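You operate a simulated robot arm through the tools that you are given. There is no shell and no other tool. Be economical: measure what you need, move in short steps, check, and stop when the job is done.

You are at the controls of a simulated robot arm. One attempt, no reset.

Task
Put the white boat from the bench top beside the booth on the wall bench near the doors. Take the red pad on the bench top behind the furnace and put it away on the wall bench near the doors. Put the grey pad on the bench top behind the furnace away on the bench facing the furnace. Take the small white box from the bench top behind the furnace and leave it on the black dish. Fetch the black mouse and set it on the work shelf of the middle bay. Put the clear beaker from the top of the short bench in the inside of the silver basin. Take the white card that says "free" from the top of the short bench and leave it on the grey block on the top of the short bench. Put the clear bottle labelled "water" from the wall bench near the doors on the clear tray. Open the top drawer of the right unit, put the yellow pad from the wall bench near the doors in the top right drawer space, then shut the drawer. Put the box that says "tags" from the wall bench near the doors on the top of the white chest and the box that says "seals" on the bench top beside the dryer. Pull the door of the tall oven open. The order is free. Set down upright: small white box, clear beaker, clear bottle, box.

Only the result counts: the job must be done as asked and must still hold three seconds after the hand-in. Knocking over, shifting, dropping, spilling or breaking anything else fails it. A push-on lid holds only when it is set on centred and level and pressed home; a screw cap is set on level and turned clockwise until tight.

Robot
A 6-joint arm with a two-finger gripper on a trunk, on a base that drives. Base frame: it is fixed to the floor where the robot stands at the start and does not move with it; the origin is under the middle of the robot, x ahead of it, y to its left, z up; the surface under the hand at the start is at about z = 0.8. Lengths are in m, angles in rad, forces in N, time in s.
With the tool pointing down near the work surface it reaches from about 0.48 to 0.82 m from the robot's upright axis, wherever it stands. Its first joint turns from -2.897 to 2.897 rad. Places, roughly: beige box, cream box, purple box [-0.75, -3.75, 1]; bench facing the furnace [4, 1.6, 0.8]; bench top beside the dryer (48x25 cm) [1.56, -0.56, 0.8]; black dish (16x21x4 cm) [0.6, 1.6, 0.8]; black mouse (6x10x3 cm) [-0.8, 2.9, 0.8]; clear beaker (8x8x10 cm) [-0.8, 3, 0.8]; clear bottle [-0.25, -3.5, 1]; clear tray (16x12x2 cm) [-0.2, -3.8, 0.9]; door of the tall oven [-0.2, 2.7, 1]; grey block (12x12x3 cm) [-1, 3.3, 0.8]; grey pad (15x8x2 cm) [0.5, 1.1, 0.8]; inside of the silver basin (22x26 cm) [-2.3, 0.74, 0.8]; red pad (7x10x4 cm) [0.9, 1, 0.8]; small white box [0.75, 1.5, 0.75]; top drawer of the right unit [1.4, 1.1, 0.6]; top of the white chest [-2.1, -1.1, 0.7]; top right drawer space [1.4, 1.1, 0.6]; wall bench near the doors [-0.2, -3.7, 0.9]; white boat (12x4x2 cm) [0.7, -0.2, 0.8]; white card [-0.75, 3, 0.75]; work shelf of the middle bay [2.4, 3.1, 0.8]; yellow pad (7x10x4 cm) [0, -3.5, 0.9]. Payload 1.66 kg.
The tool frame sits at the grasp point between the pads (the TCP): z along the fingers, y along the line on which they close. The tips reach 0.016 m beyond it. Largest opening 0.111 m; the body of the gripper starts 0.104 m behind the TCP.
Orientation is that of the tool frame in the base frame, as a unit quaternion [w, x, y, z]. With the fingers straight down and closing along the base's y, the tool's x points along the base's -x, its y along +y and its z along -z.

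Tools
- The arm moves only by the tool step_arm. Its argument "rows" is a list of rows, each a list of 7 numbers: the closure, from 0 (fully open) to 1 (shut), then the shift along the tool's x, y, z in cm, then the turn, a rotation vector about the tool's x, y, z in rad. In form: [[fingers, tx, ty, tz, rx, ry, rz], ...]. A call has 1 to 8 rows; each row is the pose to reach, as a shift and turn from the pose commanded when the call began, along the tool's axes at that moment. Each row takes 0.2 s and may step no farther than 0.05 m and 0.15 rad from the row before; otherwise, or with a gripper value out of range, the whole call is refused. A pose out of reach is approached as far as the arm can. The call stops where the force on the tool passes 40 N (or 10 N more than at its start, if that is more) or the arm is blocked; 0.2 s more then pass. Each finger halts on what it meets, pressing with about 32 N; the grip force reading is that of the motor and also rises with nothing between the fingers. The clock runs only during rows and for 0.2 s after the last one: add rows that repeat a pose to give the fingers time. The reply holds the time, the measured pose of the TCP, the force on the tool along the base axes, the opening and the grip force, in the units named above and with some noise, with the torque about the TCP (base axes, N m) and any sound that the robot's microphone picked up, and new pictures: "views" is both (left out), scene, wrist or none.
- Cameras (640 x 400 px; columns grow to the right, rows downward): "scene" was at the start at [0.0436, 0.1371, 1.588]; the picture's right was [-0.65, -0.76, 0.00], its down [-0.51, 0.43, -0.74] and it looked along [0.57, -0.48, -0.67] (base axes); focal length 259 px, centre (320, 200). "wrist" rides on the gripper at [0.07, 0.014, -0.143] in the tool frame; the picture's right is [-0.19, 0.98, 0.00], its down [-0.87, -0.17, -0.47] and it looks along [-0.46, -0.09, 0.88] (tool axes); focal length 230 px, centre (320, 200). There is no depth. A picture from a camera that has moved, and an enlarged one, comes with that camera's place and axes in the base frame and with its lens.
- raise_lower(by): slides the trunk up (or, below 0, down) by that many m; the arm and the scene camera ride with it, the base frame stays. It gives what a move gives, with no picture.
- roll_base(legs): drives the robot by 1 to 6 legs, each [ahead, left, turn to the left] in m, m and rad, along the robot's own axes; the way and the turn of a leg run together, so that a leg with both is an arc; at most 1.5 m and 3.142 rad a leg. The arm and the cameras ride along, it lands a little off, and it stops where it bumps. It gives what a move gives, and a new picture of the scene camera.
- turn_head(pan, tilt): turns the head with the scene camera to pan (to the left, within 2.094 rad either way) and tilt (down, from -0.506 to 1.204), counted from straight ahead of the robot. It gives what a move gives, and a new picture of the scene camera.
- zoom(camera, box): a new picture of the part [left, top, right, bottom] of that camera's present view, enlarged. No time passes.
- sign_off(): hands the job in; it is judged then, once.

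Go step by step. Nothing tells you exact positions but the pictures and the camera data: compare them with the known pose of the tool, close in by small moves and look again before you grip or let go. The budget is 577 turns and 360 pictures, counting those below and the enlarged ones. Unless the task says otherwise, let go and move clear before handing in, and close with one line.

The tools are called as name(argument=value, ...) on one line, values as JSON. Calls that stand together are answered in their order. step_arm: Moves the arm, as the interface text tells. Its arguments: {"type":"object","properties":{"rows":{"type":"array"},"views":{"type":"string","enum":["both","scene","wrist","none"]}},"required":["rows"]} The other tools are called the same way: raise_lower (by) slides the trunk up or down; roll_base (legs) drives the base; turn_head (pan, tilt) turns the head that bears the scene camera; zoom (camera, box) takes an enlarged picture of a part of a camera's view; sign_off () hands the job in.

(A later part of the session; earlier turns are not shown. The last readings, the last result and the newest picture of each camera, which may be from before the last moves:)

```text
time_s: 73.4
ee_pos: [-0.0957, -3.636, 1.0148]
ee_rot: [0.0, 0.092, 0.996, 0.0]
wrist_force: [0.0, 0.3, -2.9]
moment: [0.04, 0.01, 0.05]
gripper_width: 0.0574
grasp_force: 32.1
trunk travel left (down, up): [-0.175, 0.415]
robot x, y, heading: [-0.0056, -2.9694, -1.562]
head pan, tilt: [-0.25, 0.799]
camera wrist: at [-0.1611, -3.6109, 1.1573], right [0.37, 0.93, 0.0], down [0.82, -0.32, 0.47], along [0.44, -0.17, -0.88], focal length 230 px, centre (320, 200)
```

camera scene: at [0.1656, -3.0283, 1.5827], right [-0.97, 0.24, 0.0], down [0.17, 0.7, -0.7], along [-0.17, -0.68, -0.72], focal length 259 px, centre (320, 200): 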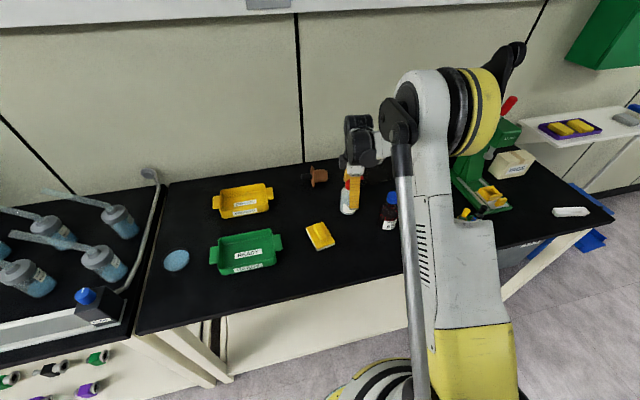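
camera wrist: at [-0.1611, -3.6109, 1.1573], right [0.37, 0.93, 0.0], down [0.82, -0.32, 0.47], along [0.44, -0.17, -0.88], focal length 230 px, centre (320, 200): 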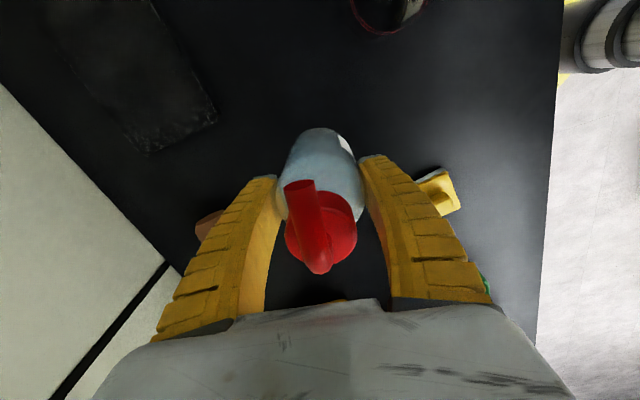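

The bottle is held. The tray centre is [-0.245, -3.79], slightly far from here, so I raise and shift the base right and ahead a bit.

step_arm(rows=[[0.7, 0, 0, -4, 0, 0, 0], [0.7, 0, 0, -8, 0, 0, 0]], views="none")

roll_base(legs=[[0, -0.2, 0], [0.04, 0, 0]])

```text
time_s: 74.0
ee_pos: [-0.0954, -3.6345, 1.0919]
ee_rot: [0.0, 0.091, 0.996, 0.0]
wrist_force: [0.4, 0.8, -2.7]
moment: [0.01, 0.02, -0.02]
gripper_width: 0.0576
grasp_force: 32.0
trunk travel left (down, up): [-0.175, 0.415]
robot x, y, heading: [-0.0037, -2.9718, -1.563]
head pan, tilt: [-0.25, 0.799]
```

```text
time_s: 76.1
ee_pos: [-0.2964, -3.6773, 1.0908]
ee_rot: [0.0, 0.092, 0.996, 0.0]
wrist_force: [-0.3, -0.9, -2.0]
moment: [0.06, 0.02, -0.02]
gripper_width: 0.0575
grasp_force: 31.8
trunk travel left (down, up): [-0.175, 0.415]
robot x, y, heading: [-0.2091, -3.0134, -1.564]
head pan, tilt: [-0.25, 0.799]
camera scene: at [-0.0356, -3.0707, 1.5826], right [-0.97, 0.24, 0.0], down [0.17, 0.7, -0.7], along [-0.17, -0.68, -0.72], focal length 259 px, centre (320, 200)
```

scene: 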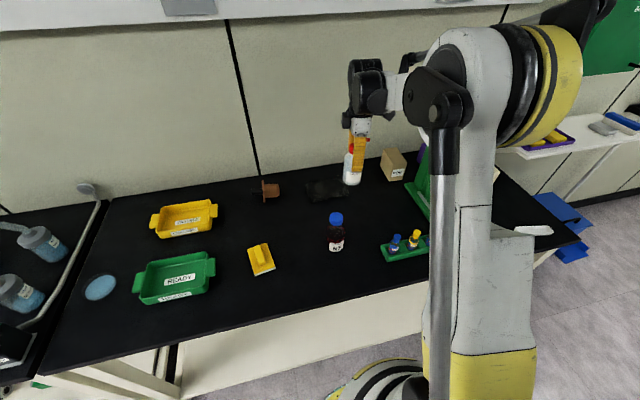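

step_arm(rows=[[0.7, -2.5, -3.5, 0, 0, 0, 0], [0.7, -5, -7, 0, 0, 0, 0], [0.7, -6.8, -10.5, 0, 0, 0, 0], [0.7, -6.8, -10.5, 4, 0, 0, 0], [0.7, -6.8, -10.5, 8, 0, 0, 0], [0.7, -6.8, -10.5, 10.5, 0, 0, 0], [0.7, -6.8, -10.5, 10.5, 0, 0, 0]], views="both")

zoom(camera="scene", box=[270, 140, 410, 230])

```text
time_s: 77.7
ee_pos: [-0.2494, -3.7932, 0.9886]
ee_rot: [0.0, 0.092, 0.996, 0.0]
wrist_force: [0.7, 0.7, -3.2]
moment: [0.02, 0.06, 0.02]
gripper_width: 0.0575
grasp_force: 31.8
trunk travel left (down, up): [-0.175, 0.415]
robot x, y, heading: [-0.205, -3.0108, -1.563]
head pan, tilt: [-0.25, 0.799]
camera scene: at [-0.0357, -3.0693, 1.5827], right [-0.97, 0.24, 0.0], down [0.17, 0.7, -0.7], along [-0.17, -0.68, -0.72], focal length 259 px, centre (320, 200)
camera wrist: at [-0.3151, -3.7676, 1.1309], right [0.37, 0.93, 0.0], down [0.82, -0.32, 0.47], along [0.44, -0.17, -0.88], focal length 230 px, centre (320, 200)
```

scene: 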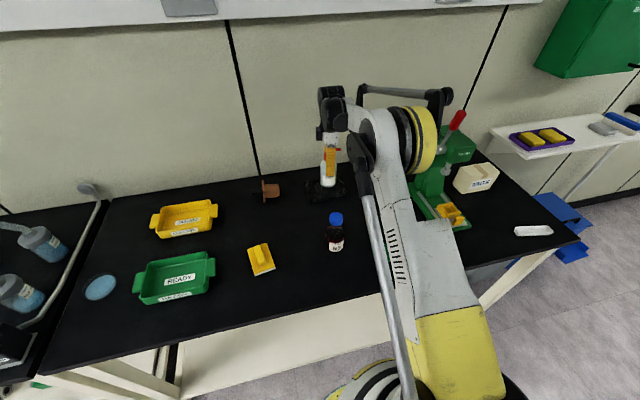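
wrist: 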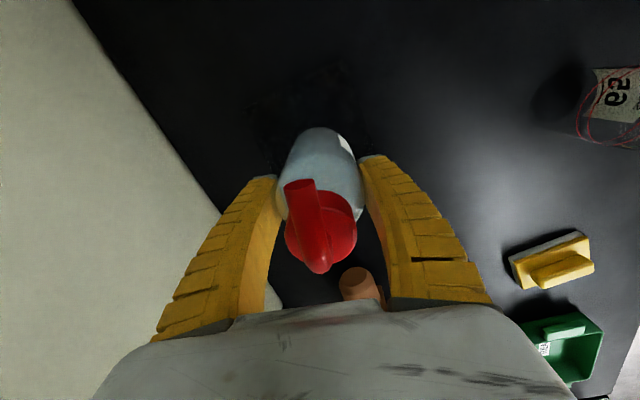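

```text
4.44 times, centred on (340, 185) of scene
camera zoom: at [-0.0357, -3.0693, 1.5827], right [-0.97, 0.24, 0.0], down [0.17, 0.7, -0.7], along [-0.17, -0.68, -0.72], focal length 1150 px, centre (231, 267)
```

zoom: 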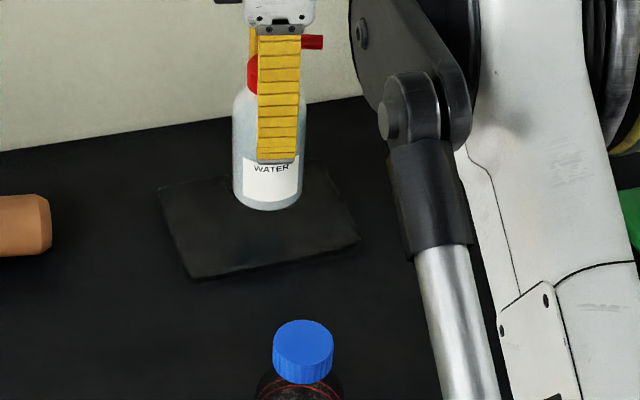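

The bottle is over the tray's middle; I lower it gently.

step_arm(rows=[[0.7, 0, 0, 1.5, 0, 0, 0], [0.7, 0, 0, 3, 0, 0, 0], [0.7, 0, 0, 3.3, 0, 0, 0], [0.7, 0, 0, 3.3, 0, 0, 0]], views="none")

step_arm(rows=[[0.7, 0, 0, 0.2, 0, 0, 0], [0.7, 0, 0, 0.4, 0, 0, 0], [0.7, 0, 0, 0.4, 0, 0, 0]], views="none")

```text
time_s: 78.7
ee_pos: [-0.2475, -3.7913, 0.9532]
ee_rot: [0.0, 0.091, 0.996, 0.0]
wrist_force: [0.4, -0.3, -2.3]
moment: [-0.02, -0.08, 0.0]
gripper_width: 0.0574
grasp_force: 32.0
trunk travel left (down, up): [-0.175, 0.415]
robot x, y, heading: [-0.2037, -3.0153, -1.564]
head pan, tilt: [-0.25, 0.799]
```

```text
time_s: 79.5
ee_pos: [-0.2507, -3.7918, 0.9499]
ee_rot: [0.0, 0.093, 0.996, -0.001]
wrist_force: [-0.5, -0.9, -1.9]
moment: [0.02, 0.02, 0.02]
gripper_width: 0.0575
grasp_force: 31.9
trunk travel left (down, up): [-0.175, 0.415]
robot x, y, heading: [-0.2075, -3.0139, -1.569]
head pan, tilt: [-0.25, 0.799]
```

step_arm(rows=[[0.7, 0, 0, 0.15, 0, 0, 0], [0.7, 0, 0, 0.3, 0, 0, 0], [0.7, 0, 0, 0.3, 0, 0, 0]], views="none")

```text
time_s: 80.3
ee_pos: [-0.2493, -3.792, 0.9487]
ee_rot: [0.0, 0.092, 0.996, -0.001]
wrist_force: [-1.0, -2.5, 12.4]
moment: [-0.02, -0.05, -0.04]
gripper_width: 0.0574
grasp_force: 32.1
trunk travel left (down, up): [-0.175, 0.415]
robot x, y, heading: [-0.2024, -3.0155, -1.568]
head pan, tilt: [-0.25, 0.799]
```

It has landed; I open and rise straight up.

step_arm(rows=[[0.45, 0, 0, 0, 0, 0, 0], [0.2, 0, 0, 0, 0, 0, 0], [0.1, 0, 0, 0, 0, 0, 0], [0.1, 0, 0, -4, 0, 0, 0], [0.1, 0, 0, -8, 0, 0, 0], [0.1, 0, 0, -12, 0, 0, 0], [0.1, 0, 0, -16, 0, 0, 0], [0.1, 0, 4, -18, 0, 0, 0]], views="none")

zoom(camera="scene", box=[220, 140, 540, 300])

```text
time_s: 82.1
ee_pos: [-0.2416, -3.7514, 1.128]
ee_rot: [0.0, 0.093, 0.996, 0.0]
wrist_force: [-0.5, -0.5, 0.0]
moment: [-0.02, -0.02, 0.02]
gripper_width: 0.1006
grasp_force: 0.5
trunk travel left (down, up): [-0.175, 0.415]
robot x, y, heading: [-0.2042, -3.0112, -1.566]
head pan, tilt: [-0.25, 0.799]
```

```text
2.00 times, centred on (380, 220) of scene
camera zoom: at [-0.0355, -3.0677, 1.5828], right [-0.97, 0.24, 0.0], down [0.17, 0.69, -0.7], along [-0.17, -0.68, -0.72], focal length 518 px, centre (200, 160)
```

zoom: 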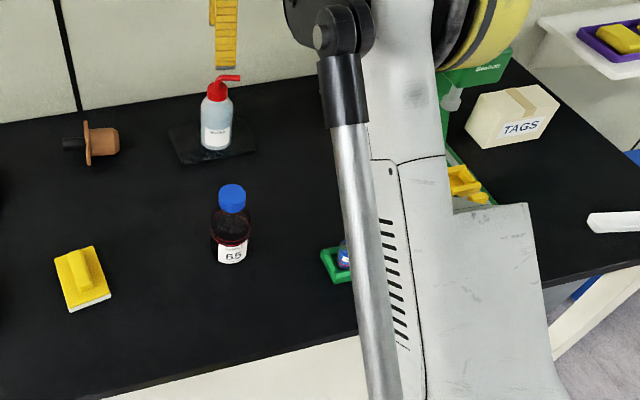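

The bottle stands on the tray. Next is the tags box: I raise and retract, then move right along the bench, keeping clear of the press.

step_arm(rows=[[0, 0, 4, -2, 0, 0, 0], [0, 0, 8, -4, 0, 0, 0], [0, 0, 12, -6, 0, 0, 0], [0, 0, 16, -8, 0, 0, 0], [0, 0, 20, -10, 0, 0, 0], [0, 0, 24, -10, 0, 0, 0]], views="none")

roll_base(legs=[[-0.1, 0, 0], [0, -0.6, 0], [0.08, 0, 0]])

step_arm(rows=[[0, 0, 0, 2, 0, 0, 0], [0, 0, 0, 4, 0, 0, 0]], views="wrist")

```text
time_s: 83.5
ee_pos: [-0.1972, -3.514, 1.2277]
ee_rot: [-0.001, 0.092, 0.996, -0.001]
wrist_force: [0.1, -0.6, -0.1]
moment: [-0.03, 0.0, -0.01]
gripper_width: 0.1109
grasp_force: 0.1
trunk travel left (down, up): [-0.175, 0.415]
robot x, y, heading: [-0.2062, -3.0131, -1.564]
head pan, tilt: [-0.25, 0.799]
```

```text
time_s: 88.4
ee_pos: [-0.8189, -3.5003, 1.2264]
ee_rot: [0.0, 0.095, 0.995, 0.0]
wrist_force: [-0.1, -0.4, -0.5]
moment: [0.06, 0.02, -0.02]
gripper_width: 0.1109
grasp_force: 0.1
trunk travel left (down, up): [-0.175, 0.415]
robot x, y, heading: [-0.8253, -3.0, -1.572]
head pan, tilt: [-0.25, 0.799]
camera scene: at [-0.6549, -3.0555, 1.5826], right [-0.97, 0.25, 0.0], down [0.18, 0.7, -0.7], along [-0.17, -0.67, -0.72], focal length 259 px, centre (320, 200)
```

scene: 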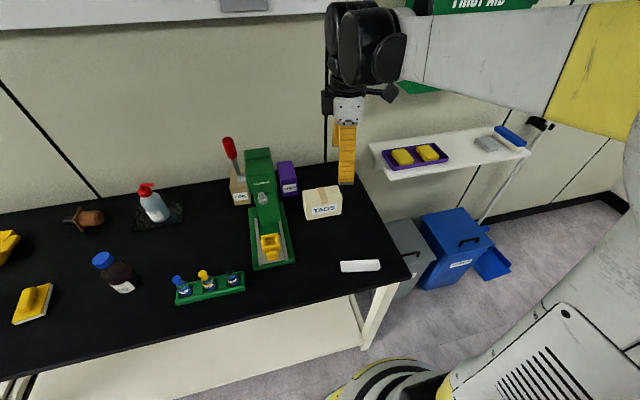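

```text
time_s: 89.0
ee_pos: [-0.8187, -3.4999, 1.1872]
ee_rot: [0.0, 0.095, 0.995, -0.001]
wrist_force: [0.2, -0.3, 0.2]
moment: [0.03, -0.03, 0.04]
gripper_width: 0.1111
grasp_force: 0.0
trunk travel left (down, up): [-0.175, 0.415]
robot x, y, heading: [-0.8246, -2.9937, -1.572]
head pan, tilt: [-0.25, 0.799]
camera wrist: at [-0.884, -3.4743, 1.3296], right [0.37, 0.93, 0.0], down [0.82, -0.33, 0.47], along [0.44, -0.18, -0.88], focal length 230 px, centre (320, 200)
```

wrist: 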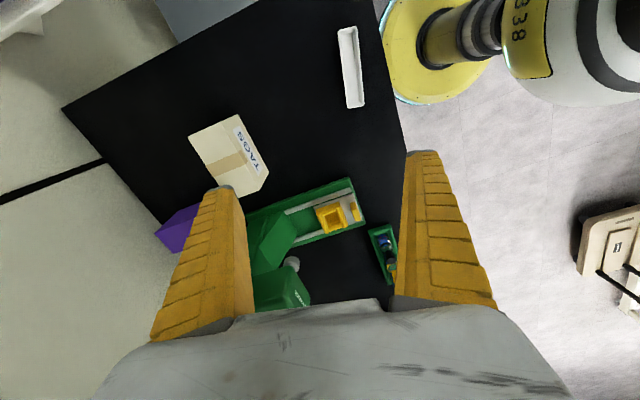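

zoom(camera="wrist", box=[130, 90, 310, 210])

zoom(camera="scene", box=[210, 130, 390, 240])

```text
3.33 times, centred on (220, 150) of wrist
camera zoom: at [-0.884, -3.4743, 1.3296], right [0.37, 0.93, 0.0], down [0.82, -0.33, 0.47], along [0.44, -0.18, -0.88], focal length 767 px, centre (653, 367)
```

zoom: 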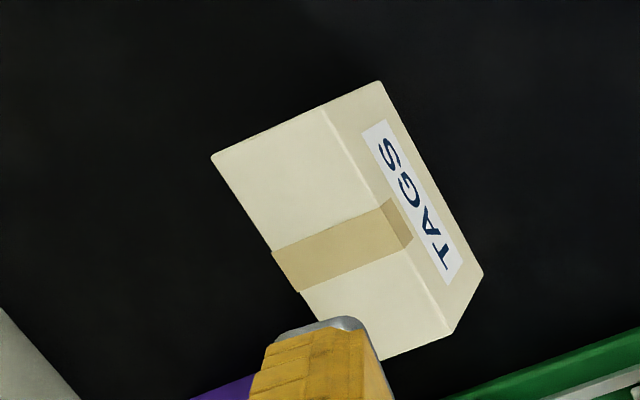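

```text
3.56 times, centred on (300, 185) of scene
camera zoom: at [-0.6549, -3.054, 1.5827], right [-0.97, 0.25, 0.0], down [0.18, 0.69, -0.7], along [-0.17, -0.68, -0.72], focal length 920 px, centre (391, 253)
```

zoom: 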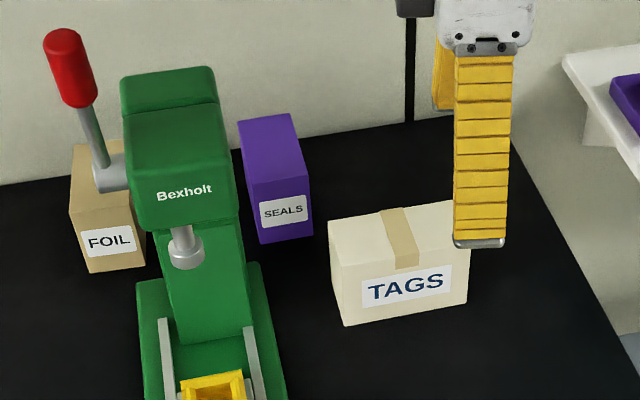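

The tags box spans x -0.883..-0.753, y about -3.65..-3.715, top at 0.945. I align the gripper to grip it front to back.

step_arm(rows=[[0, -1, -4, 1, 0, 0, -0.1], [0, -2, -8, 3, 0, 0, -0.19], [0, -2.7, -12, 5, 0, 0, -0.19], [0, -3.4, -16, 7, 0, 0, -0.19], [0, -3.4, -17.8, 11, 0, 0, -0.19], [0, -3.4, -17.8, 14, 0, 0, -0.19], [0, -3.4, -17.8, 14, 0, 0, -0.19]], views="wrist")

```text
time_s: 90.6
ee_pos: [-0.8192, -3.6797, 1.047]
ee_rot: [0.0, 0.0, 1.0, 0.0]
wrist_force: [0.3, 0.5, -0.2]
moment: [0.02, -0.01, -0.01]
gripper_width: 0.111
grasp_force: 0.1
trunk travel left (down, up): [-0.175, 0.415]
robot x, y, heading: [-0.8243, -2.9956, -1.568]
head pan, tilt: [-0.25, 0.799]
camera wrist: at [-0.8881, -3.6671, 1.1905], right [0.19, 0.98, 0.0], down [0.87, -0.17, 0.47], along [0.46, -0.09, -0.88], focal length 230 px, centre (320, 200)
```

wrist: 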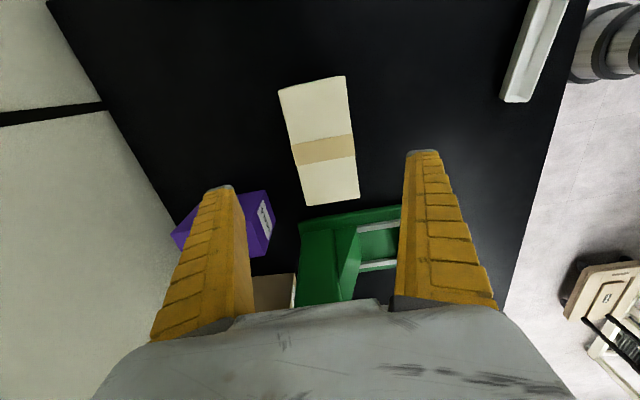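

step_arm(rows=[[0, 0, 0, 4.5, 0, 0, 0], [0, 0, 0, 9, 0, 0, 0], [0, 0, 0, 12, 0, 0, 0], [0, 0, 0, 14, 0, 0, 0], [0.3, 0, 0, 14, 0, 0, 0], [0.6, 0, 0, 14, 0, 0, 0], [0.6, 0, 0, 14, 0, 0, 0], [0.6, 0, 0, 14, 0, 0, 0]], views="wrist")

```text
time_s: 92.4
ee_pos: [-0.82, -3.6813, 0.907]
ee_rot: [0.0, 0.0, 1.0, -0.001]
wrist_force: [0.8, -0.1, 0.6]
moment: [0.03, 0.03, -0.04]
gripper_width: 0.0633
grasp_force: 32.2
trunk travel left (down, up): [-0.175, 0.415]
robot x, y, heading: [-0.8223, -2.9952, -1.568]
head pan, tilt: [-0.25, 0.799]
camera wrist: at [-0.8882, -3.6691, 1.0493], right [0.19, 0.98, 0.0], down [0.87, -0.17, 0.47], along [0.46, -0.09, -0.88], focal length 230 px, centre (320, 200)
```

wrist: 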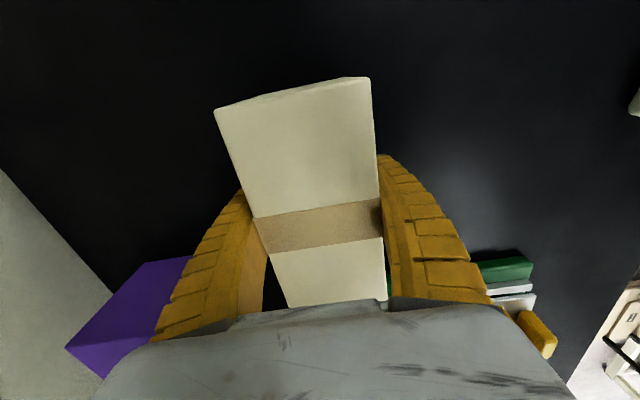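

Gripped; I lift and draw it in, then back away toward the chest.

step_arm(rows=[[0.6, 0, 0, -4, 0, 0, 0], [0.6, 0, 0, -8, 0, 0, 0], [0.6, 0, 0, -12, 0, 0, 0], [0.6, 0, 0, -16, 0, 0, 0], [0.6, 0, 0, -20, 0, 0, 0], [0.6, 0, 4.5, -20, 0, 0, 0], [0.6, 0, 9, -20, 0, 0, 0], [0.6, 0, 13.5, -20, 0, 0, 0]], views="none")

step_arm(rows=[[0.6, 0, 4, 0, 0, 0, 0], [0.6, 0, 8, 0, 0, 0, 0]], views="none")

roll_base(legs=[[-1.3, 0, 0], [-0.6, 0.2, 0], [0, 0, -1.571]])

turn_head(pan=0.0, tilt=0.8)

```text
time_s: 94.2
ee_pos: [-0.8192, -3.5423, 1.1078]
ee_rot: [0.0, 0.0, 1.0, 0.0]
wrist_force: [0.5, -0.3, -1.5]
moment: [-0.06, -0.02, -0.02]
gripper_width: 0.063
grasp_force: 32.2
trunk travel left (down, up): [-0.175, 0.415]
robot x, y, heading: [-0.8247, -2.9982, -1.575]
head pan, tilt: [-0.25, 0.799]
```

```text
time_s: 94.8
ee_pos: [-0.8178, -3.4628, 1.107]
ee_rot: [0.0, -0.001, 1.0, -0.001]
wrist_force: [0.8, 0.9, -1.3]
moment: [-0.04, 0.01, -0.03]
gripper_width: 0.0633
grasp_force: 31.9
trunk travel left (down, up): [-0.175, 0.415]
robot x, y, heading: [-0.8239, -2.9961, -1.573]
head pan, tilt: [-0.25, 0.799]
```

```text
time_s: 104.4
ee_pos: [-0.6174, -1.5972, 1.1056]
ee_rot: [0.002, 0.009, 1.0, 0.0]
wrist_force: [0.0, -0.1, -1.0]
moment: [0.0, 0.01, -0.01]
gripper_width: 0.0631
grasp_force: 31.9
trunk travel left (down, up): [-0.175, 0.415]
robot x, y, heading: [-0.6129, -1.1267, -1.59]
head pan, tilt: [-0.25, 0.799]
stopped in leg 2: the robot was blocked; the commanded pose is now the measured one
camera scene: at [-0.4491, -1.1905, 1.5825], right [-0.97, 0.26, 0.0], down [0.19, 0.7, -0.69], along [-0.18, -0.66, -0.73], focal length 259 px, centre (320, 200)
```

scene: 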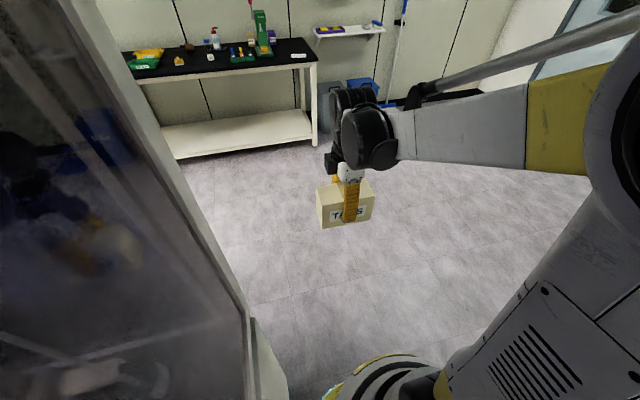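

```text
time_s: 105.2
ee_pos: [-0.6125, -1.5965, 1.1076]
ee_rot: [0.0, 0.008, 1.0, 0.0]
wrist_force: [0.2, -0.1, -1.4]
moment: [0.0, 0.03, -0.02]
gripper_width: 0.0631
grasp_force: 31.5
trunk travel left (down, up): [-0.175, 0.415]
robot x, y, heading: [-0.6089, -1.1262, -1.584]
head pan, tilt: [0.0, 0.799]
camera scene: at [-0.4228, -1.1912, 1.5827], right [-1.0, 0.02, 0.0], down [0.01, 0.72, -0.7], along [-0.01, -0.7, -0.72], focal length 259 px, centre (320, 200)
```

scene: 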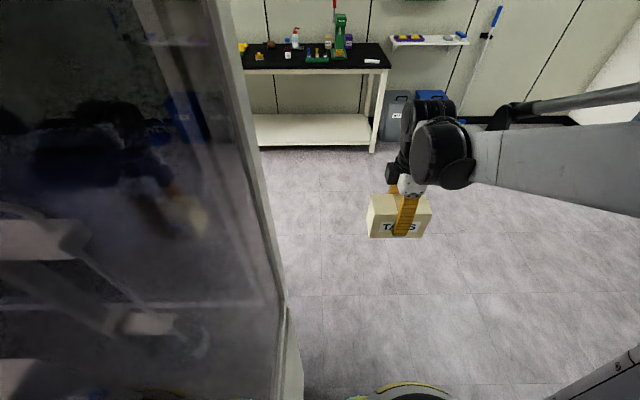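

I drifted left and brushed the booth's side. I move right into the corridor and turn to face the chest.

roll_base(legs=[[0, -0.45, 0], [0, 0, -1.56], [0.3, 0, 0]])

```text
time_s: 113.3
ee_pos: [-1.832, -1.1417, 1.1066]
ee_rot: [0.0, 0.701, 0.713, 0.0]
wrist_force: [0.1, 0.2, -1.5]
moment: [-0.01, -0.05, -0.04]
gripper_width: 0.0633
grasp_force: 31.9
trunk travel left (down, up): [-0.175, 0.415]
robot x, y, heading: [-1.3639, -1.1254, -3.124]
head pan, tilt: [0.0, 0.799]
camera scene: at [-1.4222, -1.3174, 1.5826], right [-0.02, 1.0, 0.0], down [0.72, 0.01, -0.7], along [-0.7, -0.01, -0.72], focal length 259 px, centre (320, 200)
```

scene: 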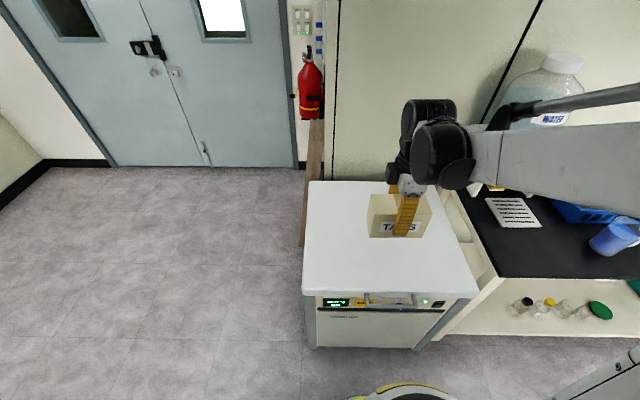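

The chest top spans roughly x -2.4..-1.84, y -1.39..-0.77. I extend to about [-2.05, -1.14] and lower.

step_arm(rows=[[0.6, 0, -4.5, 0, 0, 0, 0], [0.6, 0, -9, 0, 0, 0, 0], [0.6, 0, -13.5, 0, 0, 0, 0], [0.6, 0, -18, 0, 0, 0, 0], [0.6, 0, -22, 0, 0, 0, 0], [0.6, 0, -22, 4.5, 0, 0, 0], [0.6, 0, -22, 9, 0, 0, 0], [0.6, 0, -22, 13.5, 0, 0, 0]], views="none")

step_arm(rows=[[0.6, 0, 0, 4.5, 0, 0, 0], [0.6, 0, 0, 9, 0, 0, 0], [0.6, 0, 0, 12, 0, 0, 0], [0.6, 0, 0, 12, 0, 0, 0]], views="both")

```text
time_s: 115.1
ee_pos: [-2.0538, -1.145, 0.9723]
ee_rot: [0.001, 0.701, 0.713, 0.001]
wrist_force: [-1.0, -0.1, -1.1]
moment: [-0.03, -0.03, 0.01]
gripper_width: 0.0632
grasp_force: 32.2
trunk travel left (down, up): [-0.175, 0.415]
robot x, y, heading: [-1.365, -1.126, -3.125]
head pan, tilt: [0.0, 0.799]
```

```text
time_s: 116.1
ee_pos: [-2.0519, -1.1451, 0.8508]
ee_rot: [0.0, 0.701, 0.714, 0.0]
wrist_force: [0.1, -0.1, -2.4]
moment: [0.0, -0.03, 0.0]
gripper_width: 0.0632
grasp_force: 32.6
trunk travel left (down, up): [-0.175, 0.415]
robot x, y, heading: [-1.3638, -1.1245, -3.126]
head pan, tilt: [0.0, 0.799]
camera scene: at [-1.4215, -1.3174, 1.5827], right [-0.02, 1.0, 0.0], down [0.72, 0.01, -0.7], along [-0.7, -0.01, -0.72], focal length 259 px, centre (320, 200)
camera wrist: at [-2.0388, -1.0768, 0.994], right [0.98, -0.17, 0.0], down [-0.15, -0.87, 0.47], along [-0.08, -0.46, -0.88], focal length 230 px, centre (320, 200)
```

scene: 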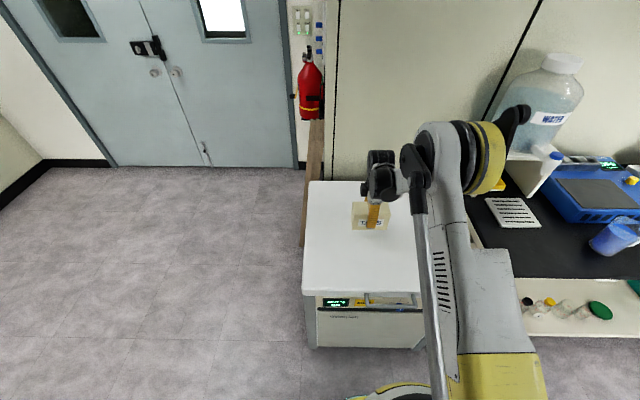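
wrist: 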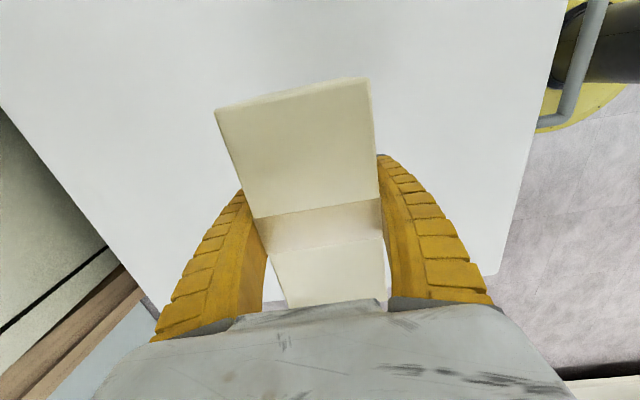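

step_arm(rows=[[0.6, 0, 0, 2, 0, 0, 0], [0.6, 0, 0, 4, 0, 0, 0], [0.6, 0, 0, 5, 0, 0, 0], [0.6, 0, 0, 5, 0, 0, 0]], views="none")

step_arm(rows=[[0.6, 0, 0, 0.3, 0, 0, 0], [0.6, 0, 0, 0.6, 0, 0, 0], [0.6, 0, 0, 0.9, 0, 0, 0], [0.6, 0, 0, 0.9, 0, 0, 0]], views="scene")

```text
time_s: 117.1
ee_pos: [-2.051, -1.1446, 0.8]
ee_rot: [0.0, 0.7, 0.714, -0.001]
wrist_force: [-0.1, -0.4, -1.5]
moment: [-0.06, 0.03, 0.02]
gripper_width: 0.0631
grasp_force: 31.6
trunk travel left (down, up): [-0.175, 0.415]
robot x, y, heading: [-1.3606, -1.1266, -3.123]
head pan, tilt: [0.0, 0.799]
```

```text
time_s: 118.1
ee_pos: [-2.0504, -1.144, 0.7923]
ee_rot: [0.0, 0.702, 0.712, 0.0]
wrist_force: [0.5, -0.7, -1.5]
moment: [0.02, 0.01, -0.01]
gripper_width: 0.0633
grasp_force: 32.5
trunk travel left (down, up): [-0.175, 0.415]
robot x, y, heading: [-1.3645, -1.129, -3.128]
head pan, tilt: [0.0, 0.799]
camera scene: at [-1.4215, -1.3174, 1.5827], right [-0.02, 1.0, 0.0], down [0.72, 0.01, -0.7], along [-0.7, -0.01, -0.72], focal length 259 px, centre (320, 200)
```

scene: 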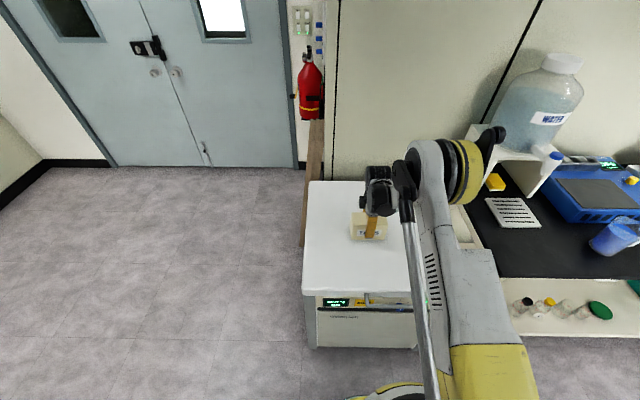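

step_arm(rows=[[0.6, 0, 0, 0.3, 0, 0, 0], [0.6, 0, 0, 0.6, 0, 0, 0], [0.6, 0, 0, 0.9, 0, 0, 0], [0.6, 0, 0, 0.9, 0, 0, 0]], views="none")

step_arm(rows=[[0.6, 0, 0, 0.25, 0, 0, 0], [0.6, 0, 0, 0.5, 0, 0, 0], [0.6, 0, 0, 0.5, 0, 0, 0]], views="none")

```text
time_s: 119.1
ee_pos: [-2.0515, -1.1447, 0.7857]
ee_rot: [-0.001, 0.702, 0.712, -0.002]
wrist_force: [-9.4, 0.2, 25.6]
moment: [-0.03, 0.18, -0.02]
gripper_width: 0.0649
grasp_force: 32.5
trunk travel left (down, up): [-0.175, 0.415]
robot x, y, heading: [-1.3651, -1.1278, -3.119]
head pan, tilt: [0.0, 0.799]
```

```text
time_s: 119.9
ee_pos: [-2.0515, -1.1447, 0.7783]
ee_rot: [-0.001, 0.701, 0.713, -0.001]
wrist_force: [-11.3, 1.1, 27.0]
moment: [0.05, 0.19, -0.03]
gripper_width: 0.0657
grasp_force: 32.6
trunk travel left (down, up): [-0.175, 0.415]
robot x, y, heading: [-1.3622, -1.1294, -3.126]
head pan, tilt: [0.0, 0.799]
```

The box is down (chest top ≈ 0.737); I release and rise.

step_arm(rows=[[0.6, 0, 0, -0.4, 0, 0, 0], [0.3, 0, 0, -0.4, 0, 0, 0], [0.05, 0, 0, -0.4, 0, 0, 0], [0, 0, 0, -3, 0, 0, 0], [0, 0, 0, -7, 0, 0, 0], [0, 0, 0, -11, 0, 0, 0], [0, 0, 0, -15.5, 0, 0, 0], [0, 0, 0, -20, 0, 0, 0]], views="scene")

```text
time_s: 121.7
ee_pos: [-2.0487, -1.1432, 0.9806]
ee_rot: [0.0, 0.701, 0.713, 0.0]
wrist_force: [-0.2, 0.7, -0.2]
moment: [0.02, -0.04, 0.03]
gripper_width: 0.1108
grasp_force: 0.1
trunk travel left (down, up): [-0.175, 0.415]
robot x, y, heading: [-1.3648, -1.1318, -3.123]
head pan, tilt: [0.0, 0.799]
camera scene: at [-1.4207, -1.3173, 1.5828], right [-0.02, 1.0, 0.0], down [0.72, 0.01, -0.7], along [-0.7, -0.01, -0.72], focal length 259 px, centre (320, 200)
```

scene: 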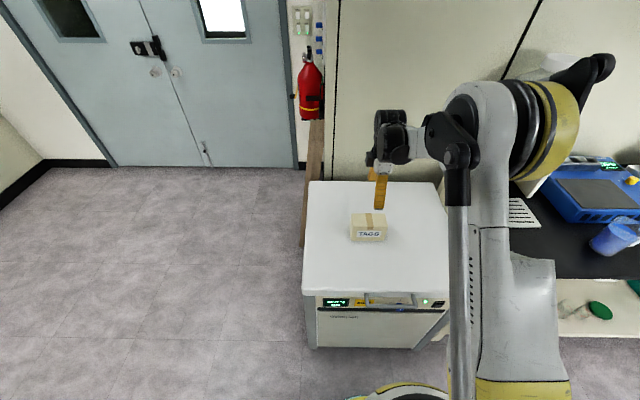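

Tags is on the chest. Next the seals box (purple, at about [-0.72, -3.85], 6 cm wide along x): I raise, retract and turn the gripper, then drive back to the wall bench.

step_arm(rows=[[0, 0, 3, -3, 0, 0, 0.14], [0, 0, 6, -6, 0, 0, 0.28], [0, 0, 9, -9, 0, 0, 0.42], [0, 0, 12, -12, 0, 0, 0.56], [0, 0, 15, -15, 0, 0, 0.7], [0, 0, 18, -18, 0, 0, 0.84], [0, 0, 21, -20, 0, 0, 0.98], [0, 0, 24, -22, 0, 0, 1.12]], views="none")

step_arm(rows=[[0, 0, 0, 0, 0, 0, 0.14], [0, 0, 0, 0, 0, 0, 0.28], [0, 0, 0, 0, 0, 0, 0.42], [0, 0, 0, 0, 0, 0, 0.45]], views="none")

roll_base(legs=[[-0.4, 0, 0], [0, 0, 1.553], [1.4, 0, 0], [0.4, 0.1, 0]])

```text
time_s: 123.5
ee_pos: [-1.809, -1.1427, 1.1989]
ee_rot: [0.0, 0.973, 0.231, 0.0]
wrist_force: [0.2, -0.6, -0.4]
moment: [-0.01, 0.01, 0.01]
gripper_width: 0.1109
grasp_force: 0.0
trunk travel left (down, up): [-0.175, 0.415]
robot x, y, heading: [-1.3614, -1.1287, -3.124]
head pan, tilt: [0.0, 0.799]
```

```text
time_s: 124.5
ee_pos: [-1.8109, -1.1412, 1.1986]
ee_rot: [0.0, 1.0, 0.008, 0.0]
wrist_force: [0.3, -0.3, 0.1]
moment: [0.03, 0.01, -0.02]
gripper_width: 0.1108
grasp_force: 0.0
trunk travel left (down, up): [-0.175, 0.415]
robot x, y, heading: [-1.3599, -1.1275, -3.123]
head pan, tilt: [0.0, 0.799]
```

```text
time_s: 139.6
ee_pos: [-0.8663, -3.3852, 1.1977]
ee_rot: [0.0, 0.71, 0.704, 0.0]
wrist_force: [0.4, -0.7, -1.0]
moment: [0.01, 0.0, 0.0]
gripper_width: 0.1112
grasp_force: 0.0
trunk travel left (down, up): [-0.175, 0.415]
robot x, y, heading: [-0.8685, -2.9375, -1.577]
head pan, tilt: [0.0, 0.799]
camera scene: at [-0.681, -2.999, 1.5826], right [-1.0, 0.01, 0.0], down [0.01, 0.72, -0.7], along [-0.01, -0.7, -0.72], focal length 259 px, centre (320, 200)
```

scene: 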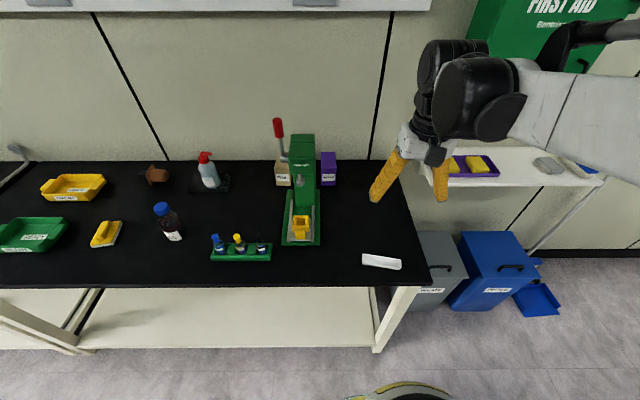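

roll_base(legs=[[0.09, 0, 0]])

step_arm(rows=[[0, -4.5, 1.5, 0, 0, 0, 0], [0, -9, 3, 0, 0, 0, 0], [0, -13.5, 4.5, 0, 0, 0, 0], [0, -18, 6, 0, 0, 0, 0]], views="wrist")

```text
time_s: 140.7
ee_pos: [-0.8685, -3.4768, 1.1979]
ee_rot: [0.001, 0.71, 0.704, 0.001]
wrist_force: [-0.3, 0.3, -0.7]
moment: [0.09, 0.01, 0.0]
gripper_width: 0.1111
grasp_force: 0.0
trunk travel left (down, up): [-0.175, 0.415]
robot x, y, heading: [-0.8695, -3.0268, -1.576]
head pan, tilt: [0.0, 0.799]
camera scene: at [-0.6818, -3.0896, 1.5826], right [-1.0, 0.01, 0.0], down [0.01, 0.72, -0.7], along [-0.01, -0.7, -0.72], focal length 259 px, centre (320, 200)
```

scene: 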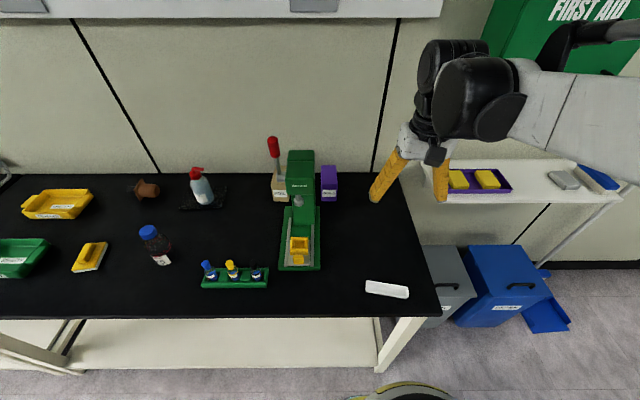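

```text
time_s: 141.7
ee_pos: [-0.8097, -3.6572, 1.1976]
ee_rot: [0.0, 0.71, 0.704, 0.0]
wrist_force: [0.2, 0.3, -0.9]
moment: [0.01, 0.0, -0.02]
gripper_width: 0.1107
grasp_force: 0.0
trunk travel left (down, up): [-0.175, 0.415]
robot x, y, heading: [-0.8733, -3.0265, -1.579]
head pan, tilt: [0.0, 0.799]
camera wrist: at [-0.7943, -3.5887, 1.3407], right [0.98, -0.2, 0.0], down [-0.17, -0.86, 0.47], along [-0.09, -0.46, -0.88], focal length 230 px, centre (320, 200)
```

wrist: 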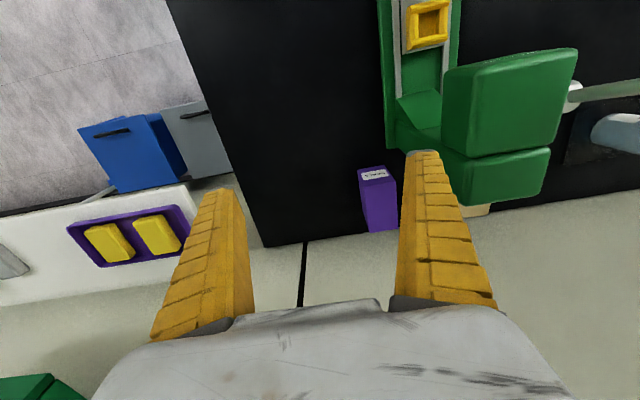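

zoom(camera="wrist", box=[320, 130, 440, 250])

zoom(camera="scene", box=[250, 120, 400, 220])

```text
3.33 times, centred on (380, 190) of wrist
camera zoom: at [-0.7943, -3.5887, 1.3407], right [0.98, -0.2, 0.0], down [-0.17, -0.86, 0.47], along [-0.09, -0.46, -0.88], focal length 767 px, centre (120, 233)
```

zoom: 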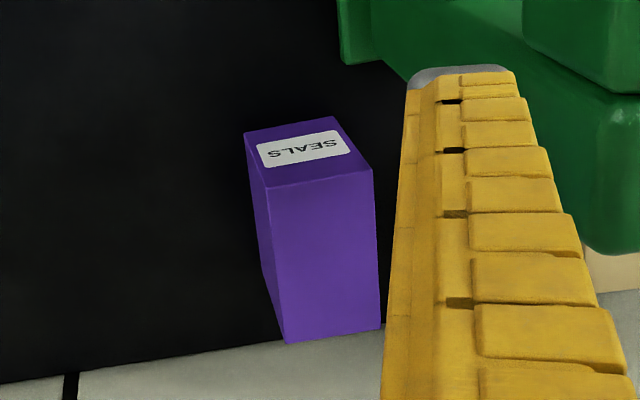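

```text
4.00 times, centred on (325, 170) of scene
camera zoom: at [-0.6814, -3.0895, 1.5825], right [-1.0, 0.01, 0.0], down [0.0, 0.72, -0.7], along [-0.01, -0.7, -0.72], focal length 1035 px, centre (300, 320)
```

zoom: 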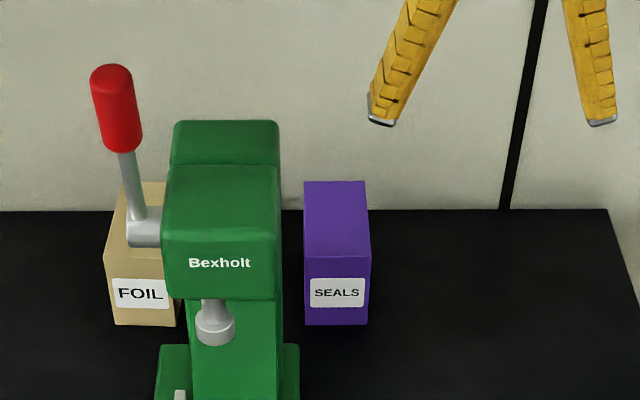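

The seals box spans x -0.747..-0.689, y -3.784..-3.893, top at 0.945. I move over it with the fingers half open and go down partway to check clearance to the press.

step_arm(rows=[[0.25, -4, 2, 0, 0, 0, 0], [0.25, -8, 4, 0, 0, 0, 0], [0.25, -12, 6, 0, 0, 0, 0], [0.25, -16, 8, 0, 0, 0, 0], [0.25, -18, 9.3, 2, 0, 0, 0], [0.25, -18, 9.3, 6, 0, 0, 0], [0.25, -18, 9.3, 10, 0, 0, 0], [0.25, -18, 9.3, 14, 0, 0, 0]], views="both")

zoom(camera="scene", box=[250, 80, 430, 220])

```text
time_s: 143.5
ee_pos: [-0.7164, -3.8356, 1.0572]
ee_rot: [0.001, 0.709, 0.705, -0.001]
wrist_force: [0.5, -0.1, 0.9]
moment: [-0.05, -0.01, 0.02]
gripper_width: 0.0844
grasp_force: 0.7
out of reach, approached as far as the arm can: row 4, 5, 6
trunk travel left (down, up): [-0.175, 0.415]
robot x, y, heading: [-0.8704, -3.0283, -1.578]
head pan, tilt: [0.0, 0.799]
camera scene: at [-0.6819, -3.0876, 1.5827], right [-1.0, 0.01, 0.0], down [0.01, 0.72, -0.7], along [-0.01, -0.7, -0.72], focal length 259 px, centre (320, 200)
camera wrist: at [-0.703, -3.7665, 1.1994], right [0.98, -0.2, 0.0], down [-0.17, -0.86, 0.47], along [-0.09, -0.46, -0.88], focal length 230 px, centre (320, 200)
```

scene: 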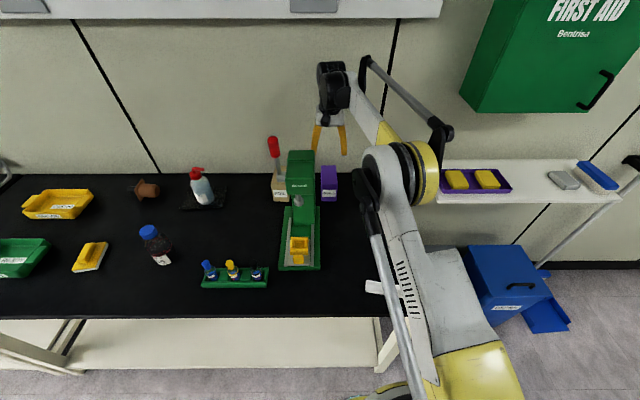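
wrist: 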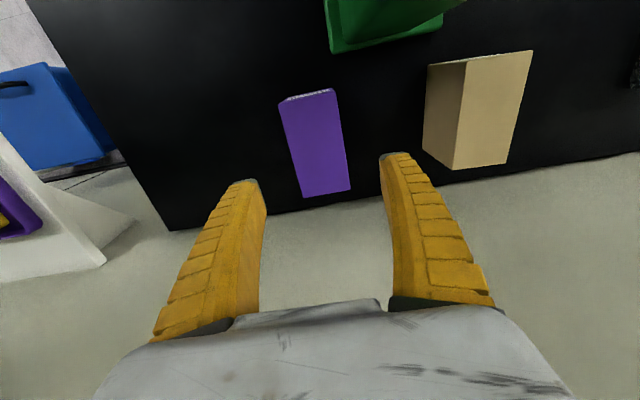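

```text
2.86 times, centred on (340, 150) of scene
camera zoom: at [-0.6819, -3.0876, 1.5827], right [-1.0, 0.01, 0.0], down [0.01, 0.72, -0.7], along [-0.01, -0.7, -0.72], focal length 740 px, centre (263, 343)
```

zoom: 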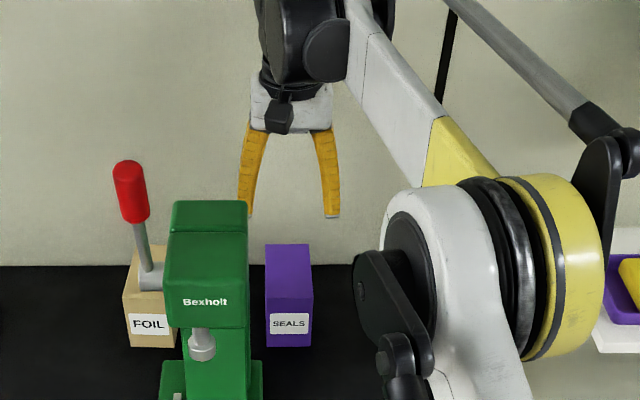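

Clearances hold: the press stays forward of y ≈ -3.76 and clear in x. I go down and grip.

step_arm(rows=[[0.25, 0, -0.2, 4, 0, 0, 0], [0.25, 0, -0.2, 8, 0, 0, 0], [0.25, 0, -0.2, 11, 0, 0, 0], [0.25, 0, -0.2, 13.7, 0, 0, 0], [0.25, 0, -0.2, 13.7, 0, 0, 0]], views="wrist")

```text
time_s: 144.7
ee_pos: [-0.7204, -3.8349, 0.9212]
ee_rot: [0.001, 0.709, 0.705, 0.0]
wrist_force: [-0.3, 0.4, 0.3]
moment: [-0.02, -0.01, 0.02]
gripper_width: 0.0847
grasp_force: 0.9
trunk travel left (down, up): [-0.175, 0.415]
robot x, y, heading: [-0.8711, -3.025, -1.58]
head pan, tilt: [0.0, 0.799]
camera wrist: at [-0.7053, -3.7655, 1.0638], right [0.98, -0.2, 0.0], down [-0.17, -0.86, 0.47], along [-0.09, -0.46, -0.88], focal length 230 px, centre (320, 200)
```

wrist: 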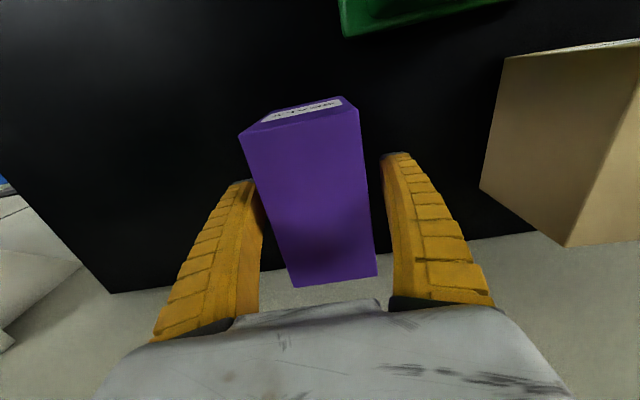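

step_arm(rows=[[0.45, 0, 0, 0, 0, 0, 0], [0.65, 0, 0, 0, 0, 0, 0], [0.65, 0, 0, 0, 0, 0, 0], [0.65, 0, 0, -3, 0, 0, 0], [0.65, 0, 0, -7, 0, 0, 0], [0.65, 0, 0, -11, 0, 0, 0], [0.65, 0, 0, -14, 0, 0, 0], [0.65, 1, -2, -17, 0, 0, 0]], views="none")

step_arm(rows=[[0.65, 1, -3, -3, 0, 0, 0], [0.65, 4, -6, -4, 0, 0, 0], [0.65, 8, -8, -4, 0, 0, 0], [0.65, 12.5, -9, -4, 0, 0, 0], [0.65, 17, -9, -4, 0, 0, 0], [0.65, 21.5, -9, -4, 0, 0, 0], [0.65, 26, -9, -4, 0, 0, 0], [0.65, 30, -9, -4, 0, 0, 0]], views="scene")

```text
time_s: 146.5
ee_pos: [-0.7405, -3.8245, 1.092]
ee_rot: [0.0, 0.71, 0.704, 0.001]
wrist_force: [-1.0, 0.3, -0.1]
moment: [-0.02, -0.01, -0.01]
gripper_width: 0.0574
grasp_force: 32.8
trunk travel left (down, up): [-0.175, 0.415]
robot x, y, heading: [-0.8732, -3.0282, -1.577]
head pan, tilt: [0.0, 0.799]
```

```text
time_s: 148.3
ee_pos: [-0.8313, -3.5227, 1.1287]
ee_rot: [0.001, 0.709, 0.705, -0.001]
wrist_force: [0.7, 0.0, -0.3]
moment: [-0.03, 0.03, -0.02]
gripper_width: 0.0573
grasp_force: 31.6
trunk travel left (down, up): [-0.175, 0.415]
robot x, y, heading: [-0.8718, -3.0278, -1.572]
head pan, tilt: [0.0, 0.799]
camera scene: at [-0.6818, -3.0871, 1.5828], right [-1.0, 0.01, 0.0], down [0.01, 0.72, -0.7], along [-0.01, -0.7, -0.72], focal length 259 px, centre (320, 200)
```

scene: 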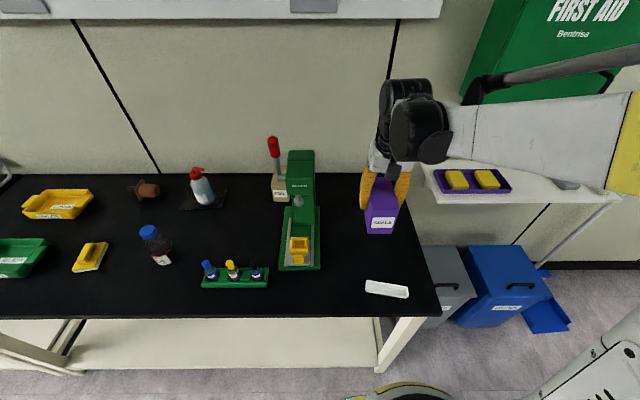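

The seals box is held. I need the way to the bench beside the dryer, so I look along +x from here.

roll_base(legs=[[-0.4, 0, 0]])

turn_head(pan=1.3, tilt=0.3)

```text
time_s: 150.8
ee_pos: [-0.8269, -3.1117, 1.129]
ee_rot: [0.0, 0.709, 0.705, -0.001]
wrist_force: [0.1, 0.8, -0.6]
moment: [-0.05, 0.03, -0.04]
gripper_width: 0.0574
grasp_force: 32.0
trunk travel left (down, up): [-0.175, 0.415]
robot x, y, heading: [-0.8675, -2.6152, -1.575]
head pan, tilt: [0.0, 0.799]
camera scene: at [-0.6789, -2.6755, 1.5827], right [-1.0, 0.01, 0.0], down [0.0, 0.72, -0.7], along [0.0, -0.7, -0.72], focal length 259 px, centre (320, 200)
```

scene: 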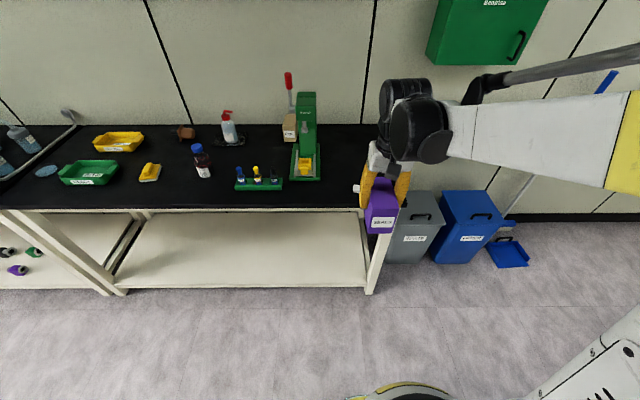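

```text
time_s: 152.3
ee_pos: [-0.8273, -3.1125, 1.1284]
ee_rot: [0.0, 0.71, 0.705, 0.0]
wrist_force: [-0.7, 0.7, -0.7]
moment: [0.02, 0.01, 0.0]
gripper_width: 0.0574
grasp_force: 31.5
trunk travel left (down, up): [-0.175, 0.415]
robot x, y, heading: [-0.8702, -2.6174, -1.577]
head pan, tilt: [1.3, 0.3]
camera scene: at [-0.5885, -2.6211, 1.627], right [-0.27, -0.96, 0.0], down [-0.28, 0.08, -0.96], along [0.92, -0.26, -0.3], focal length 259 px, centre (320, 200)
```

scene: 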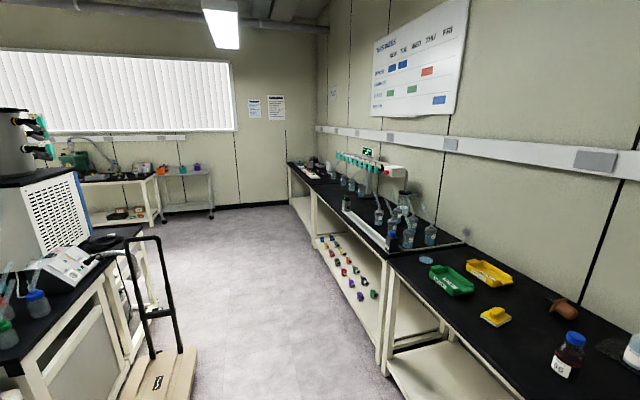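

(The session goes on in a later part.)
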